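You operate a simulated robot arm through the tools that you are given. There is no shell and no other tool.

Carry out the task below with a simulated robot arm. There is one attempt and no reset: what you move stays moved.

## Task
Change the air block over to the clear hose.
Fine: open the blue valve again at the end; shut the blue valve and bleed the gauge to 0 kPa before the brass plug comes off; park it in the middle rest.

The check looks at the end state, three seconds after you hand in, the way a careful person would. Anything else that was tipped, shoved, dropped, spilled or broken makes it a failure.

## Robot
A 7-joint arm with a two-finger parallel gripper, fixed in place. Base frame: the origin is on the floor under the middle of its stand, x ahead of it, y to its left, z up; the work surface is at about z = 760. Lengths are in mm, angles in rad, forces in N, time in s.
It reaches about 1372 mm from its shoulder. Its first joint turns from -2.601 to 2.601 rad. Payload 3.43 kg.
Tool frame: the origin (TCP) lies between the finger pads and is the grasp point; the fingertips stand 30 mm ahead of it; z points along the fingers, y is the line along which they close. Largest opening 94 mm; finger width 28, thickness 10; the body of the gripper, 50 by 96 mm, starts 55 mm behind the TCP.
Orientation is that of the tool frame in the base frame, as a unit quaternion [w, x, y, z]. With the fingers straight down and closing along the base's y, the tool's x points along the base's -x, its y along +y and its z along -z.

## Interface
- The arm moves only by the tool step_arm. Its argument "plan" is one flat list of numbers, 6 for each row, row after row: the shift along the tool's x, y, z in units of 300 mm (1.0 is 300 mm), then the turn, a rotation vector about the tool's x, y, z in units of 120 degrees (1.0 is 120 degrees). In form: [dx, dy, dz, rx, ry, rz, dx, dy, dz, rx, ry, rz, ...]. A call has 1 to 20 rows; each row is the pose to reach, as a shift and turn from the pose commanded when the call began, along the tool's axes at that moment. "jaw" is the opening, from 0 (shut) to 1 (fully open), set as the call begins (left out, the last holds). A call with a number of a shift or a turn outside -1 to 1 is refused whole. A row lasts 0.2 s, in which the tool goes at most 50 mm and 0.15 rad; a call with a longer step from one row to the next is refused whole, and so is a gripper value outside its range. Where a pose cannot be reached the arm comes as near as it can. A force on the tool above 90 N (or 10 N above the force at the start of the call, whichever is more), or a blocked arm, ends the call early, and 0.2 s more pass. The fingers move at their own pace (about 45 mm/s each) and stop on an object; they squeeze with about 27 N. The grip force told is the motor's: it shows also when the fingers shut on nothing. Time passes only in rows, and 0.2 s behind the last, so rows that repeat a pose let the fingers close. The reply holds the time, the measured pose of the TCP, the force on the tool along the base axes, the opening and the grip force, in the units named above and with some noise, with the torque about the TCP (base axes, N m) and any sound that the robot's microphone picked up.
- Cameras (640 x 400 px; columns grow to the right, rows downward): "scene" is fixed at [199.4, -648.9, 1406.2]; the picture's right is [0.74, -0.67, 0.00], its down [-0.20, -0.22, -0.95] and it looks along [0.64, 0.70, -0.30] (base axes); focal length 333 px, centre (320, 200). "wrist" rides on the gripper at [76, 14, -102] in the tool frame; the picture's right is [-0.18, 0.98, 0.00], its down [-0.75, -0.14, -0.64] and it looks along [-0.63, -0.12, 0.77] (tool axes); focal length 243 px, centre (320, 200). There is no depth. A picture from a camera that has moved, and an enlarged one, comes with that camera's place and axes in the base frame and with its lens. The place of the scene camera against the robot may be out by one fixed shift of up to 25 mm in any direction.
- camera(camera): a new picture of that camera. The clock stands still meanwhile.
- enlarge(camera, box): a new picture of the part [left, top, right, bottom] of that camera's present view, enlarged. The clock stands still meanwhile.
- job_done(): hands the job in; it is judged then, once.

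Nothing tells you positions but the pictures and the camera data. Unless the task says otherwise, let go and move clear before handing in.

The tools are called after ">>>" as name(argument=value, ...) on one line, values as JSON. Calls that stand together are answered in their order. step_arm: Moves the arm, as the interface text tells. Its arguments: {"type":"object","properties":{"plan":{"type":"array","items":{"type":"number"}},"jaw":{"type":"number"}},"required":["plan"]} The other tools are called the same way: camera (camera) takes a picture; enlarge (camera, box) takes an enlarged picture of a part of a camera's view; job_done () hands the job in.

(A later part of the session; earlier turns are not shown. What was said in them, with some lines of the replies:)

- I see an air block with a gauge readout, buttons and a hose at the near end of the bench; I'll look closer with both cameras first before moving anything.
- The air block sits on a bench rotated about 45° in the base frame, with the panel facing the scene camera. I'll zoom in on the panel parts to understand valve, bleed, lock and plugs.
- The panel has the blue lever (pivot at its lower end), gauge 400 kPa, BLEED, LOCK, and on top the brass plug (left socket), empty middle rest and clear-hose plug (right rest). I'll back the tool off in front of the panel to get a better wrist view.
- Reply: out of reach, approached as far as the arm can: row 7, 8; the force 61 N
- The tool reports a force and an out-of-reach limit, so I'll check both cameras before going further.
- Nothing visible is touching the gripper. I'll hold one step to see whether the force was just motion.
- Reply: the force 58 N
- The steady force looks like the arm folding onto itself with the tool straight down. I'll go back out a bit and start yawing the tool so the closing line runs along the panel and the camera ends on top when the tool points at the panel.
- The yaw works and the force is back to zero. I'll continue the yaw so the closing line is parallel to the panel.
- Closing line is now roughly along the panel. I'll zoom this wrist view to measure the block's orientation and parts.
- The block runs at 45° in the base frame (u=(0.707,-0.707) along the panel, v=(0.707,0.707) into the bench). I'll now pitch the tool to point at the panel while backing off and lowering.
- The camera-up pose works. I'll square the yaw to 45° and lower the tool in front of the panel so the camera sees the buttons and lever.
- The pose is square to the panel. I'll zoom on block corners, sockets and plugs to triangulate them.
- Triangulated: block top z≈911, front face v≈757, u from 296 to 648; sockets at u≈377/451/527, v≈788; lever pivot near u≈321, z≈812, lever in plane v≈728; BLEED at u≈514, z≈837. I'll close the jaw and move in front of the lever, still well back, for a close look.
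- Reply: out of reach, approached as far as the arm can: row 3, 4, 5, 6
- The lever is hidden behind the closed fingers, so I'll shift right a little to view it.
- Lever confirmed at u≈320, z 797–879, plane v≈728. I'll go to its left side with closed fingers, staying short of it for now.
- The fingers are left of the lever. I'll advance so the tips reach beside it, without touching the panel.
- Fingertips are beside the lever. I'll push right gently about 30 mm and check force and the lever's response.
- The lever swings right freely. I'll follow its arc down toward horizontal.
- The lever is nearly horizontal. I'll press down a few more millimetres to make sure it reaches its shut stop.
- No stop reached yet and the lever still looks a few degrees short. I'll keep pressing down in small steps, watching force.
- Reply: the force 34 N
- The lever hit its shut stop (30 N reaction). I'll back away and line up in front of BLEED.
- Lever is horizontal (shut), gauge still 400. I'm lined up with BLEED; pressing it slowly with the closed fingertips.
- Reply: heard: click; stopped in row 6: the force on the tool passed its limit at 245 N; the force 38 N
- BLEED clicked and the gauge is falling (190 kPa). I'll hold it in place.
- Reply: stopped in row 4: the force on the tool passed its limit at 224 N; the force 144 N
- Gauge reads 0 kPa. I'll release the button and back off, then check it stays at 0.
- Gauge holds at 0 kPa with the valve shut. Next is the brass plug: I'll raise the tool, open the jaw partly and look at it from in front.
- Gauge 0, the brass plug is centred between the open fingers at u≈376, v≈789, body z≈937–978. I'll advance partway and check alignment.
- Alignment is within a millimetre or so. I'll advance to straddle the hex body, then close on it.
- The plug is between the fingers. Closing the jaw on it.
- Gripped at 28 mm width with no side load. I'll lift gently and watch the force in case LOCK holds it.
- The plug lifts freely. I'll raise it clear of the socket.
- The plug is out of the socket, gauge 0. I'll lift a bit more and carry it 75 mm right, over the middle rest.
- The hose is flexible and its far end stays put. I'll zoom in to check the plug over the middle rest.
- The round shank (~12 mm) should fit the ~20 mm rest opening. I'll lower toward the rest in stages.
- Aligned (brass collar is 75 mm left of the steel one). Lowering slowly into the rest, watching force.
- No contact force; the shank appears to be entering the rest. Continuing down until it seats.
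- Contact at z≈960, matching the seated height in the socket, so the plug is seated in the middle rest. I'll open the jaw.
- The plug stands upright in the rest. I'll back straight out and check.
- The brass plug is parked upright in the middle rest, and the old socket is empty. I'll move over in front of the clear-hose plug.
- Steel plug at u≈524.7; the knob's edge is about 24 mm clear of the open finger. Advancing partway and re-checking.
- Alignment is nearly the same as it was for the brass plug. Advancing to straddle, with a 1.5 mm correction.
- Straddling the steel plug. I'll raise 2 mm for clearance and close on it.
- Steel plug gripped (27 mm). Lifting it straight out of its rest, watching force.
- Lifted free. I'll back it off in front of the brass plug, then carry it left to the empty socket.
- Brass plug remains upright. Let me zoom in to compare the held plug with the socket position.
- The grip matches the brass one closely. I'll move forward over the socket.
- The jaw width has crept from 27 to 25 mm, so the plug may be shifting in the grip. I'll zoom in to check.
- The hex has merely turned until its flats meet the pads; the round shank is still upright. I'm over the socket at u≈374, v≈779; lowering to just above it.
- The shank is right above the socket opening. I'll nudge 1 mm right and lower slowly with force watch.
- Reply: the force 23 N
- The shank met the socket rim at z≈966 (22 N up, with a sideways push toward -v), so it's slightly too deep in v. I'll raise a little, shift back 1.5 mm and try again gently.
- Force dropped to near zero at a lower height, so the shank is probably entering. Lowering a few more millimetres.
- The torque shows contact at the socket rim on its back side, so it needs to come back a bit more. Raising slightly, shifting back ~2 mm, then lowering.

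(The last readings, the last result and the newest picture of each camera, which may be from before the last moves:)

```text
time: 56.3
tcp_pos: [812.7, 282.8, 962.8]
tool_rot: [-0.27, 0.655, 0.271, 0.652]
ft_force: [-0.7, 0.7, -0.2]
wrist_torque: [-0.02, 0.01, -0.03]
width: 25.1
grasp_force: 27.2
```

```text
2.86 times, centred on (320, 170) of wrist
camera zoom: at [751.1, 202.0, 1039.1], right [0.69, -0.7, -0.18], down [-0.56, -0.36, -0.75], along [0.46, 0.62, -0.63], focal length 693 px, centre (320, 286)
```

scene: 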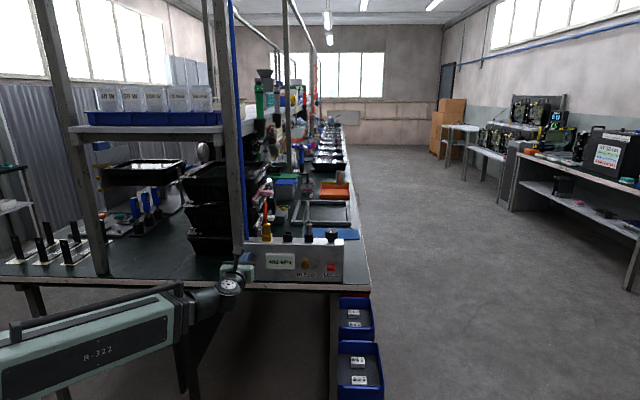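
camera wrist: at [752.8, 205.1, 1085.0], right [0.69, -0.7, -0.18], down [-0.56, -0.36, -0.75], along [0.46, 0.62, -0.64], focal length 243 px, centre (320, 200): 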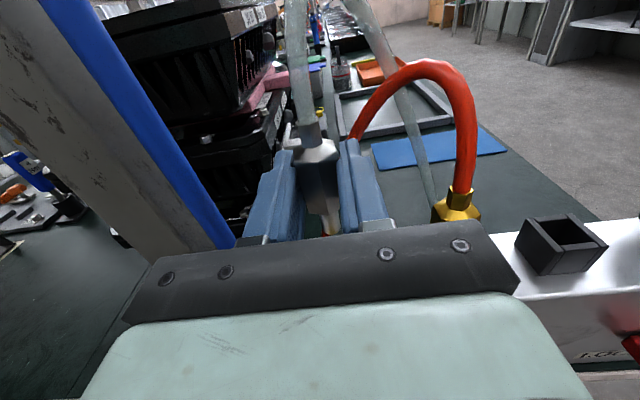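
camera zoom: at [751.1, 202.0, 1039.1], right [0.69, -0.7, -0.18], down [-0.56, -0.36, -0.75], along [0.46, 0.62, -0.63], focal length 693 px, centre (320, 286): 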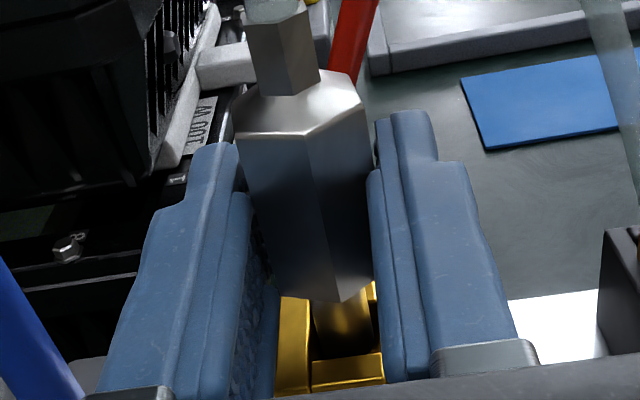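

No force now and the shank tip is hidden behind the socket's front wall, so it is in the opening. Lowering further in small steps, staying above where the fingers would touch the socket.

>>> step_arm(plan=[-0.007, 0, 0, 0, 0, 0, -0.014, 0, 0, 0, 0, 0, -0.02, 0, 0, 0, 0, 0, -0.027, 0, 0, 0, 0, 0, -0.027, 0, 0, 0, 0, 0])

>>> enlarge(camera="wrist", box=[240, 100, 400, 240])

```text
time: 57.5
tcp_pos: [814.1, 283.4, 954.2]
tool_rot: [-0.269, 0.655, 0.272, 0.651]
ft_force: [0.6, 0.2, -0.7]
wrist_torque: [0.01, 0.02, -0.03]
width: 24.8
grasp_force: 27.0
```

```text
2.86 times, centred on (320, 170) of wrist
camera zoom: at [750.6, 201.9, 1031.2], right [0.69, -0.7, -0.18], down [-0.56, -0.36, -0.75], along [0.46, 0.62, -0.63], focal length 693 px, centre (320, 286)
```

zoom: 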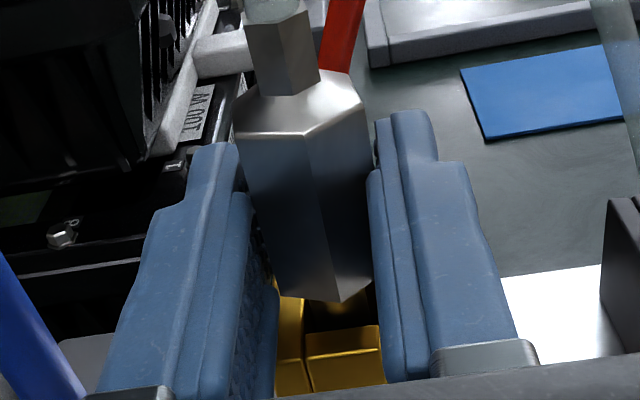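

It slid in ~9 mm freely. The fingers sit low on the body now, so I'll release, raise the fingers and regrip higher to seat it fully.

>>> step_arm(plan=[0, 0, 0, 0, 0, 0, 0, 0, 0, 0, 0, 0, 0, 0, 0, 0, 0, 0], jaw=0.45)

>>> enlarge(camera="wrist", box=[240, 100, 400, 240])

```text
time: 58.3
tcp_pos: [812.7, 283.6, 953.9]
tool_rot: [-0.268, 0.655, 0.27, 0.653]
ft_force: [-0.2, -0.4, 0.1]
wrist_torque: [-0.03, 0.0, -0.03]
width: 42.1
grasp_force: 0.1
```

```text
2.86 times, centred on (320, 170) of wrist
camera zoom: at [750.6, 201.9, 1031.3], right [0.69, -0.7, -0.18], down [-0.56, -0.36, -0.75], along [0.46, 0.62, -0.63], focal length 693 px, centre (320, 286)
```

zoom: 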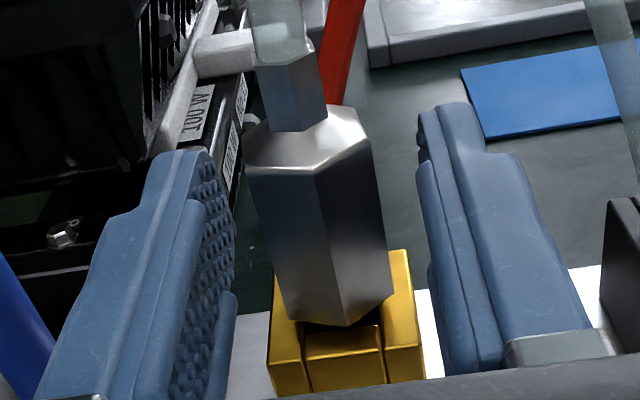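

The plug dropped into the socket; its body bottom is at the same height the brass one had. I'll regrip a bit higher and push down lightly to confirm it is seated.

>>> step_arm(plan=[0.008, 0, 0, 0, 0, 0, 0.02, 0, 0, 0, 0, 0, 0.02, 0, 0, 0, 0, 0])

>>> step_arm(plan=[0, 0, 0, 0, 0, 0, 0, 0, 0, 0, 0, 0, 0, 0, 0, 0, 0, 0, 0, 0, 0, 0, 0, 0], jaw=0)

>>> step_arm(plan=[-0.003, 0, 0, 0, 0, 0, -0.006, 0, 0, 0, 0, 0, -0.008, 0, 0, 0, 0, 0])

>>> enlarge(camera="wrist", box=[240, 100, 400, 240])

```text
time: 59.1
tcp_pos: [812.8, 283.9, 961.4]
tool_rot: [-0.269, 0.655, 0.271, 0.652]
ft_force: [0.0, -0.3, -0.2]
wrist_torque: [0.03, -0.01, 0.0]
width: 42.2
grasp_force: 0.0
```

```text
time: 60.1
tcp_pos: [812.4, 284.3, 959.9]
tool_rot: [-0.269, 0.655, 0.271, 0.652]
ft_force: [-0.5, 1.0, 1.2]
wrist_torque: [-0.03, 0.0, 0.02]
width: 24.7
grasp_force: 27.0
```

```text
time: 60.9
tcp_pos: [812.8, 283.7, 958.7]
tool_rot: [-0.27, 0.654, 0.271, 0.652]
ft_force: [4.1, 0.6, 22.6]
wrist_torque: [0.21, -0.28, -0.01]
width: 25.2
grasp_force: 26.6
```

```text
2.86 times, centred on (320, 170) of wrist
camera zoom: at [749.9, 201.5, 1035.7], right [0.69, -0.7, -0.18], down [-0.56, -0.36, -0.75], along [0.46, 0.62, -0.63], focal length 693 px, centre (320, 286)
```

zoom: 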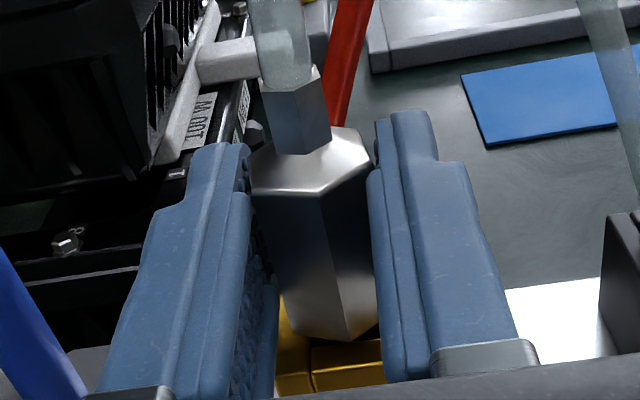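

Immediate 23 N reaction after 2 mm confirms it is fully seated. Releasing and backing straight out.

>>> step_arm(plan=[0.006, 0, 0, 0, 0, 0, 0.006, 0, 0, 0, 0, 0, 0.006, 0, 0, 0, 0, 0], jaw=0.5)

>>> step_arm(plan=[0, 0, -0.08, 0, 0, 0, 0, 0, -0.18, 0, 0, 0, 0, 0, -0.28, 0, 0, 0, 0, 0, -0.36, 0, 0, 0, 0, 0, -0.4, 0, 0, 0, 0, 0, -0.4, 0, 0, 0])

>>> camera(camera="wrist")

>>> enlarge(camera="scene", box=[235, 170, 355, 275])

```text
time: 61.7
tcp_pos: [813.2, 283.6, 959.4]
tool_rot: [-0.268, 0.655, 0.271, 0.652]
ft_force: [0.1, 0.5, -0.3]
wrist_torque: [0.0, -0.01, 0.02]
width: 46.6
grasp_force: 0.1
```

```text
time: 63.1
tcp_pos: [726.9, 200.4, 960.4]
tool_rot: [-0.269, 0.655, 0.27, 0.653]
ft_force: [0.8, -0.3, -0.6]
wrist_torque: [0.0, 0.02, 0.02]
width: 47.0
grasp_force: 0.0
```

```text
taken
camera wrist: at [664.8, 118.8, 1036.5], right [0.69, -0.7, -0.18], down [-0.56, -0.36, -0.75], along [0.46, 0.62, -0.63], focal length 243 px, centre (320, 200)
```

wrist: 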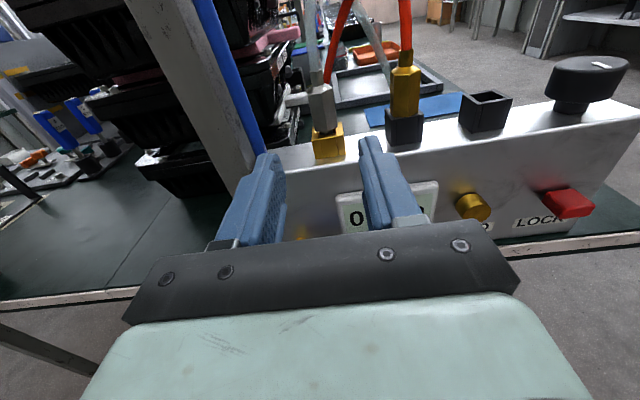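

```text
3.81 times, centred on (295, 222) of scene
camera zoom: at [199.4, -648.9, 1406.2], right [0.74, -0.67, 0.0], down [-0.2, -0.22, -0.95], along [0.64, 0.7, -0.3], focal length 1268 px, centre (415, 114)
```

zoom: 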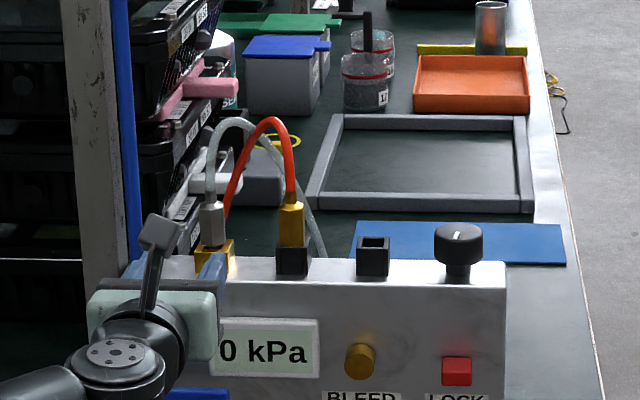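

>>> enlarge(camera="wrist", box=[280, 0, 460, 180])

>>> enlarge(camera="scene", box=[270, 190, 325, 245])

```text
2.22 times, centred on (370, 90) of wrist
camera zoom: at [664.8, 118.8, 1036.5], right [0.69, -0.7, -0.18], down [-0.56, -0.36, -0.75], along [0.46, 0.62, -0.63], focal length 539 px, centre (209, 444)
```

zoom: 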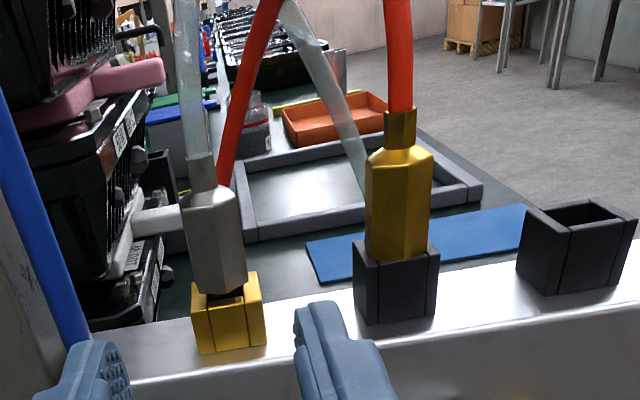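

```text
7.27 times, centred on (298, 218) of scene
camera zoom: at [199.4, -648.9, 1406.2], right [0.74, -0.67, 0.0], down [-0.2, -0.22, -0.95], along [0.64, 0.7, -0.3], focal length 2420 px, centre (484, 73)
```

zoom: 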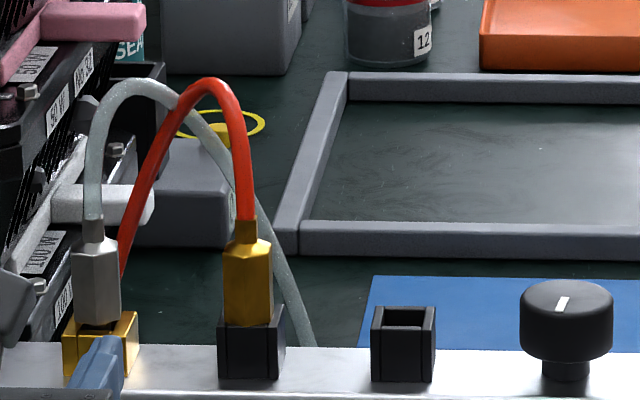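

Both plugs are upright: clear hose in the block socket, brass plug in the middle rest. Now I'll close the fingers and go below the shut lever to push it back up to open.

>>> step_arm(plan=[-0.1, -0.005, 0.03, 0, 0, 0, -0.22, -0.01, 0.03, 0, 0, 0, -0.34, -0.01, 0.03, 0, 0, 0, -0.46, -0.01, 0.03, 0, 0, 0, -0.58, -0.01, 0.03, 0, 0, 0, -0.612, -0.01, 0.03, 0, 0, 0, -0.612, -0.01, 0.03, 0, 0, 0], jaw=0)

>>> camera(camera="wrist")

>>> enlarge(camera="scene", box=[220, 200, 350, 300])

```text
time: 64.7
tcp_pos: [732.4, 205.9, 776.3]
tool_rot: [-0.27, 0.655, 0.272, 0.652]
ft_force: [-0.7, -0.6, -0.3]
wrist_torque: [0.0, -0.02, -0.02]
width: 0.1
grasp_force: 27.0
```

```text
taken
camera wrist: at [669.7, 124.0, 853.2], right [0.69, -0.7, -0.18], down [-0.56, -0.36, -0.75], along [0.46, 0.62, -0.63], focal length 243 px, centre (320, 200)
```

wrist: 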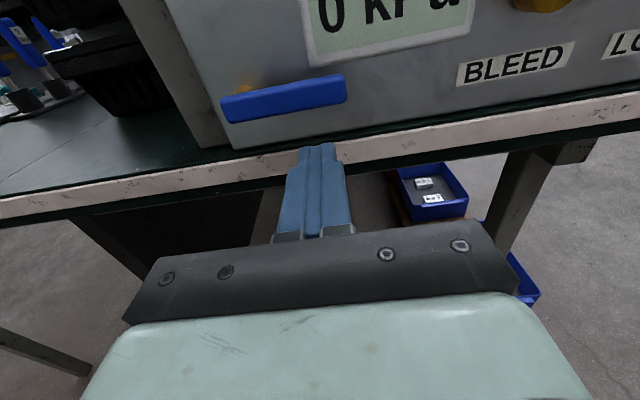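

```text
4.00 times, centred on (285, 250) of scene
camera zoom: at [199.4, -648.9, 1406.2], right [0.74, -0.67, 0.0], down [-0.2, -0.22, -0.95], along [0.64, 0.7, -0.3], focal length 1331 px, centre (460, 0)
```

zoom: 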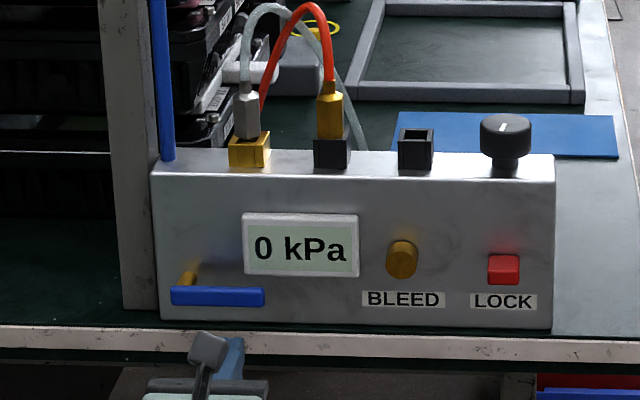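

The lever is horizontal at z≈806. I'll zoom to check how far the bench edge sticks out before moving the fingers in below it.

>>> enlarge(camera="wrist", box=[200, 60, 400, 240])

```text
2.22 times, centred on (300, 150) of wrist
camera zoom: at [669.7, 124.0, 853.2], right [0.69, -0.7, -0.18], down [-0.56, -0.36, -0.75], along [0.46, 0.62, -0.63], focal length 539 px, centre (364, 311)
```

zoom: 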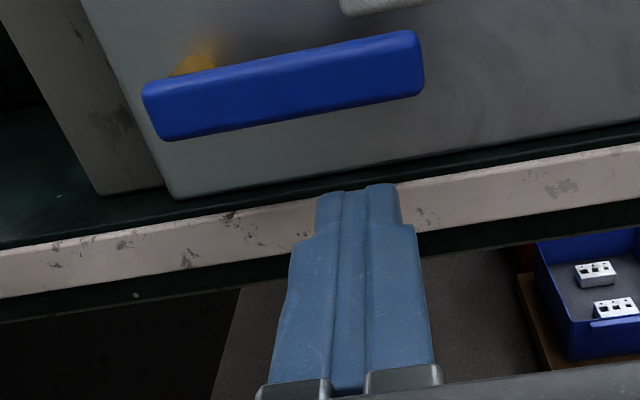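

Bench edge is at v≈742; stopping fingertips at v≈735 keeps clear. Advancing beneath the lever.

>>> step_arm(plan=[0, -0.01, 0.07, 0, 0, 0, 0, -0.01, 0.14, 0, 0, 0, 0, -0.01, 0.14, 0, 0, 0])

>>> camera(camera="wrist")

```text
time: 65.5
tcp_pos: [760.5, 239.5, 775.9]
tool_rot: [-0.27, 0.655, 0.273, 0.651]
ft_force: [0.1, 1.0, -0.7]
wrist_torque: [0.01, 0.0, 0.01]
width: 0.1
grasp_force: 26.8
```

```text
taken
camera wrist: at [697.6, 157.9, 853.1], right [0.69, -0.7, -0.18], down [-0.56, -0.36, -0.75], along [0.46, 0.62, -0.64], focal length 243 px, centre (320, 200)
```

wrist: 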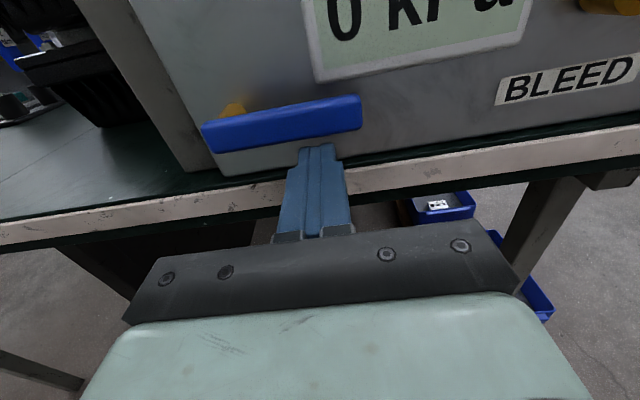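

The fingers are below the lever. Pushing it up along its arc toward vertical.

>>> step_arm(plan=[0.025, 0.002, 0, 0, 0, 0, 0.05, 0.014, 0, 0, 0, 0, 0.076, 0.021, 0, 0, 0, 0, 0.106, 0.023, 0, 0, 0, 0, 0.13, 0.02, 0, 0, 0, 0, 0.153, 0.015, 0, 0, 0, 0, 0.177, 0.005, 0, 0, 0, 0, 0.199, -0.008, 0, 0, 0, 0, 0.225, -0.032, 0, 0, 0, 0, 0.246, -0.062, 0, 0, 0, 0, 0.246, -0.062, 0, 0, 0, 0])

>>> camera(camera="wrist")

>>> enlarge(camera="scene", box=[220, 200, 350, 300])

```text
time: 67.9
tcp_pos: [746.6, 252.3, 850.1]
tool_rot: [-0.269, 0.655, 0.271, 0.652]
ft_force: [-0.1, -0.2, -1.0]
wrist_torque: [-0.01, -0.01, -0.04]
width: 0.1
grasp_force: 27.5
```

```text
taken
camera wrist: at [683.7, 170.2, 927.8], right [0.69, -0.7, -0.18], down [-0.56, -0.36, -0.75], along [0.46, 0.62, -0.63], focal length 243 px, centre (320, 200)
```

wrist: 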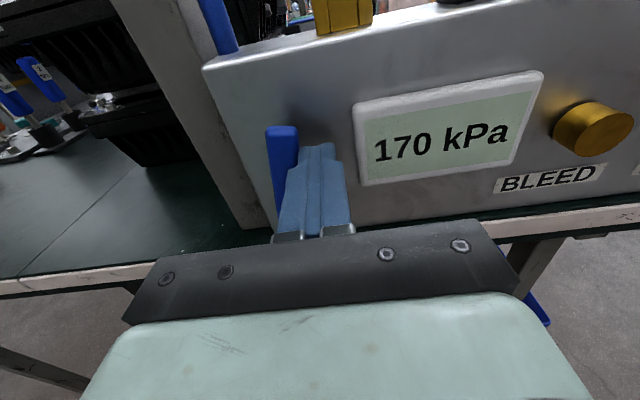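

```text
4.00 times, centred on (285, 250) of scene
camera zoom: at [199.4, -648.9, 1406.2], right [0.74, -0.67, 0.0], down [-0.2, -0.22, -0.95], along [0.64, 0.7, -0.3], focal length 1331 px, centre (460, 0)
```

zoom: 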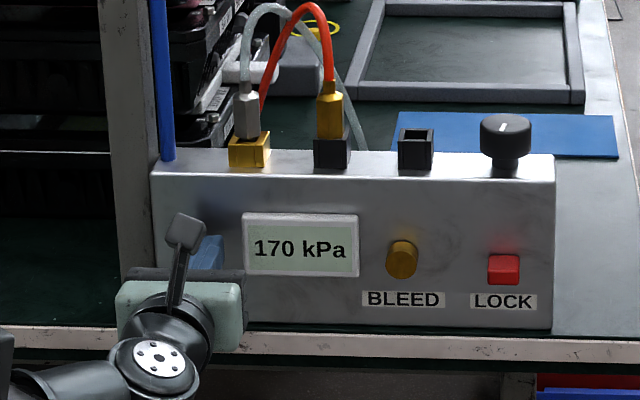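

Gauge is rising (170 kPa) as the valve opens. Pushing the lever the rest of the way to its vertical stop.

>>> step_arm(plan=[0.007, -0.017, 0, 0, 0, 0, 0.013, -0.033, 0, 0, 0, 0, 0.013, -0.038, 0, 0, 0, 0, 0.013, -0.038, 0, 0, 0, 0])

>>> camera(camera="wrist")

```text
time: 68.9
tcp_pos: [739.1, 259.0, 854.1]
tool_rot: [-0.27, 0.655, 0.272, 0.652]
ft_force: [0.9, -0.1, 1.0]
wrist_torque: [0.01, -0.06, 0.01]
width: 0.2
grasp_force: 27.1
```

```text
taken
camera wrist: at [676.5, 177.7, 931.3], right [0.69, -0.7, -0.18], down [-0.56, -0.36, -0.75], along [0.46, 0.62, -0.63], focal length 243 px, centre (320, 200)
```

wrist: 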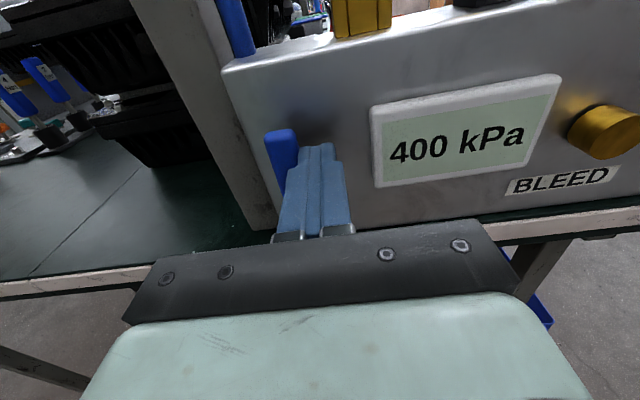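

Gauge is back to 400 kPa. A few more millimetres to reach the lever's fully open stop.

>>> step_arm(plan=[0, -0.007, 0, 0, 0, 0, 0, -0.012, 0, 0, 0, 0, 0, -0.012, 0, 0, 0, 0])

>>> enlarge(camera="wrist", box=[220, 100, 380, 240])

```text
time: 69.7
tcp_pos: [737.3, 261.3, 854.0]
tool_rot: [-0.268, 0.656, 0.27, 0.652]
ft_force: [21.2, -16.4, 10.7]
wrist_torque: [0.02, -0.33, -0.45]
width: 0.0
grasp_force: 26.7
```

```text
2.86 times, centred on (300, 170) of wrist
camera zoom: at [674.8, 179.2, 931.1], right [0.69, -0.7, -0.18], down [-0.56, -0.35, -0.75], along [0.46, 0.62, -0.63], focal length 693 px, centre (377, 286)
```

zoom: 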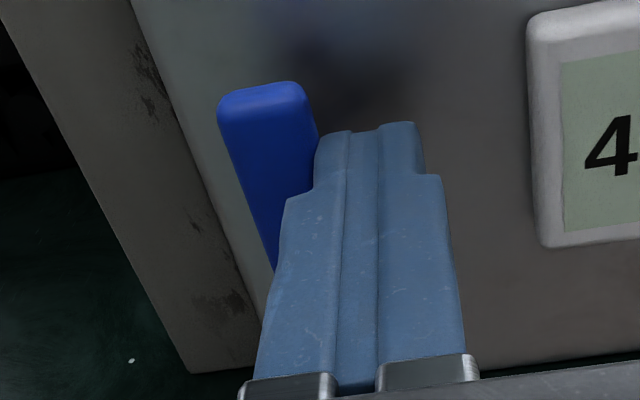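

The lever is on its open stop (27 N reaction). I'll ease off, back away and do a final check.

>>> step_arm(plan=[0, 0.03, 0, 0, 0, 0, 0, 0.05, -0.03, 0, 0, 0, 0, 0.08, -0.15, 0, 0, 0, 0, 0.2, -0.2, 0, 0, 0, 0.05, 0.35, -0.23, 0, 0, 0, 0.15, 0.48, -0.25, 0, 0, 0, 0.3, 0.52, -0.27, 0, 0, 0, 0.45, 0.56, -0.28, 0, 0, 0, 0.45, 0.56, -0.28, 0, 0, 0])

>>> camera(camera="wrist")

>>> camera(camera="scene")

>>> enlarge(camera="scene", box=[220, 170, 360, 300])

```text
time: 71.7
tcp_pos: [798.3, 85.4, 990.9]
tool_rot: [-0.27, 0.654, 0.271, 0.652]
ft_force: [0.3, -0.1, -0.1]
wrist_torque: [-0.02, 0.01, -0.02]
width: 0.0
grasp_force: 27.0
```

```text
taken
camera wrist: at [736.3, 3.2, 1068.5], right [0.69, -0.7, -0.18], down [-0.56, -0.36, -0.75], along [0.46, 0.62, -0.64], focal length 243 px, centre (320, 200)
```

wrist: 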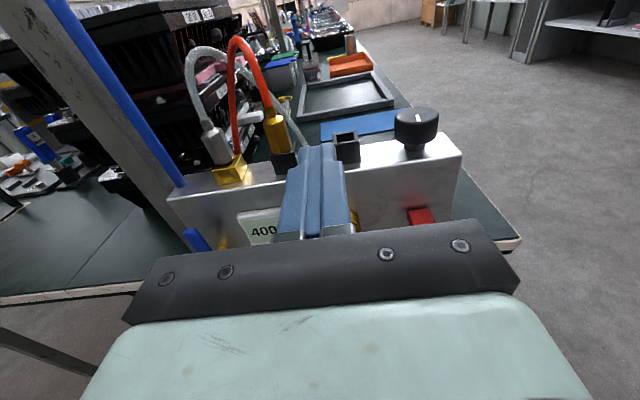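

```text
taken
```

scene: 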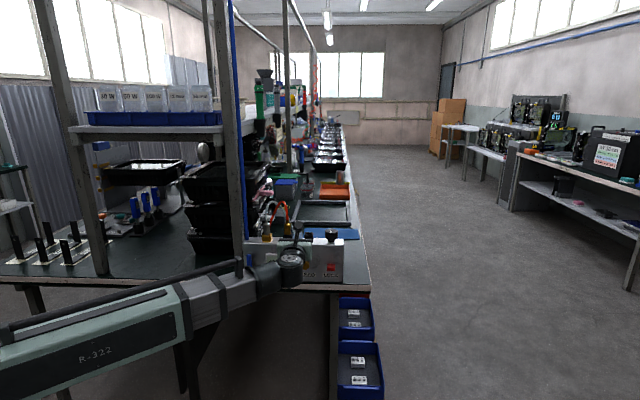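

```text
3.08 times, centred on (290, 235) of scene
camera zoom: at [199.4, -648.9, 1406.2], right [0.74, -0.67, 0.0], down [-0.2, -0.22, -0.95], along [0.64, 0.7, -0.3], focal length 1024 px, centre (412, 92)
```

zoom: 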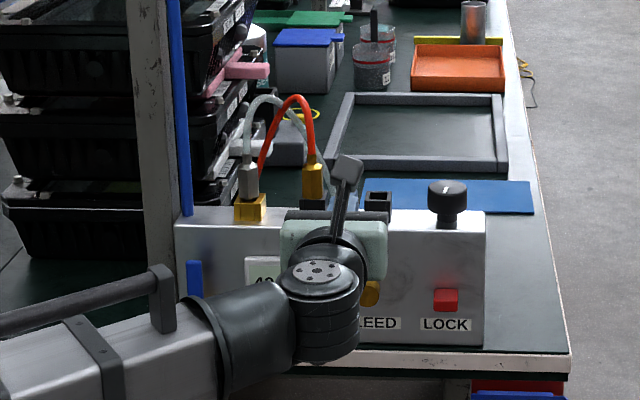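

Everything looks in place. I'll move the arm further clear and check the plugs and lever once more.

>>> step_arm(plan=[0.1, 0.05, -0.03, 0, 0, 0, 0.2, 0.12, -0.05, 0, 0, 0, 0.3, 0.2, -0.05, 0, 0, 0, 0.3, 0.3, -0.05, 0, 0, 0, 0.3, 0.4, -0.05, 0, 0, 0, 0.3, 0.4, -0.05, 0, 0, 0])

>>> enlarge(camera="scene", box=[230, 190, 330, 290])

>>> enlarge(camera="wrist", box=[60, 40, 360, 240])

```text
time: 73.1
tcp_pos: [870.7, -10.7, 1080.5]
tool_rot: [-0.269, 0.655, 0.271, 0.652]
ft_force: [-0.1, 0.3, 0.0]
wrist_torque: [0.0, -0.01, 0.0]
width: 0.0
grasp_force: 26.4
```

```text
4.00 times, centred on (280, 240) of scene
camera zoom: at [199.4, -648.9, 1406.2], right [0.74, -0.67, 0.0], down [-0.2, -0.22, -0.95], along [0.64, 0.7, -0.3], focal length 1331 px, centre (480, 40)
```

zoom: 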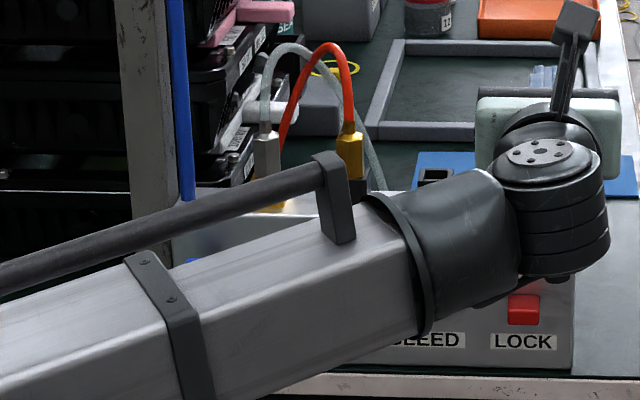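

```text
2.00 times, centred on (210, 140) of wrist
camera zoom: at [807.5, -91.1, 1157.4], right [0.69, -0.7, -0.18], down [-0.56, -0.36, -0.75], along [0.46, 0.62, -0.63], focal length 485 px, centre (540, 320)
```

zoom: 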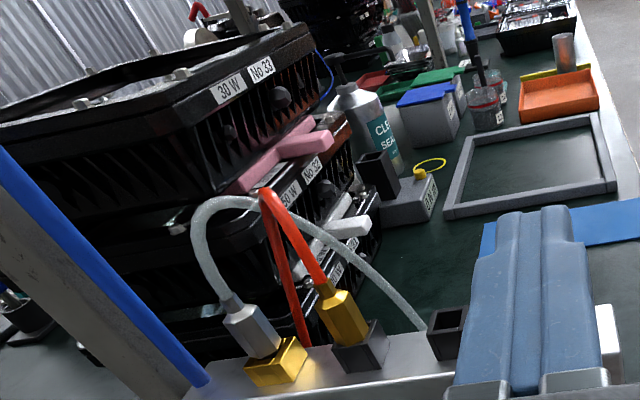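

The clear-hose plug is in the block socket and the brass plug is upright in the middle rest. The blue valve is back on its open stop, the gauge last read 400 kPa, and the arm is clear with nothing else disturbed. Handing in.

>>> job_done()

```text
The job is handed in.
```

The air block is now on the clear hose, and the job is handed in.

- **Order of work:** I shut the blue valve and bled the gauge to 0 kPa before taking the brass plug off.
- **Brass plug:** it is parked upright in the middle rest.
- **Clear-hose plug:** it caught on the socket rim on the first try. I shifted it back a few millimetres and it went in, and a light push down confirmed it is fully seated.
- **Blue valve:** it is open again, on its stop, and the gauge came back to 400 kPa.
- **Bleed button:** while I held it in, the force briefly reached about 245 N before the arm stopped itself. The gauge and block looked normal afterwards.

I did not touch the LOCK button or the black knob, and I saw nothing else moved in the final pictures. The arm is clear of the bench.
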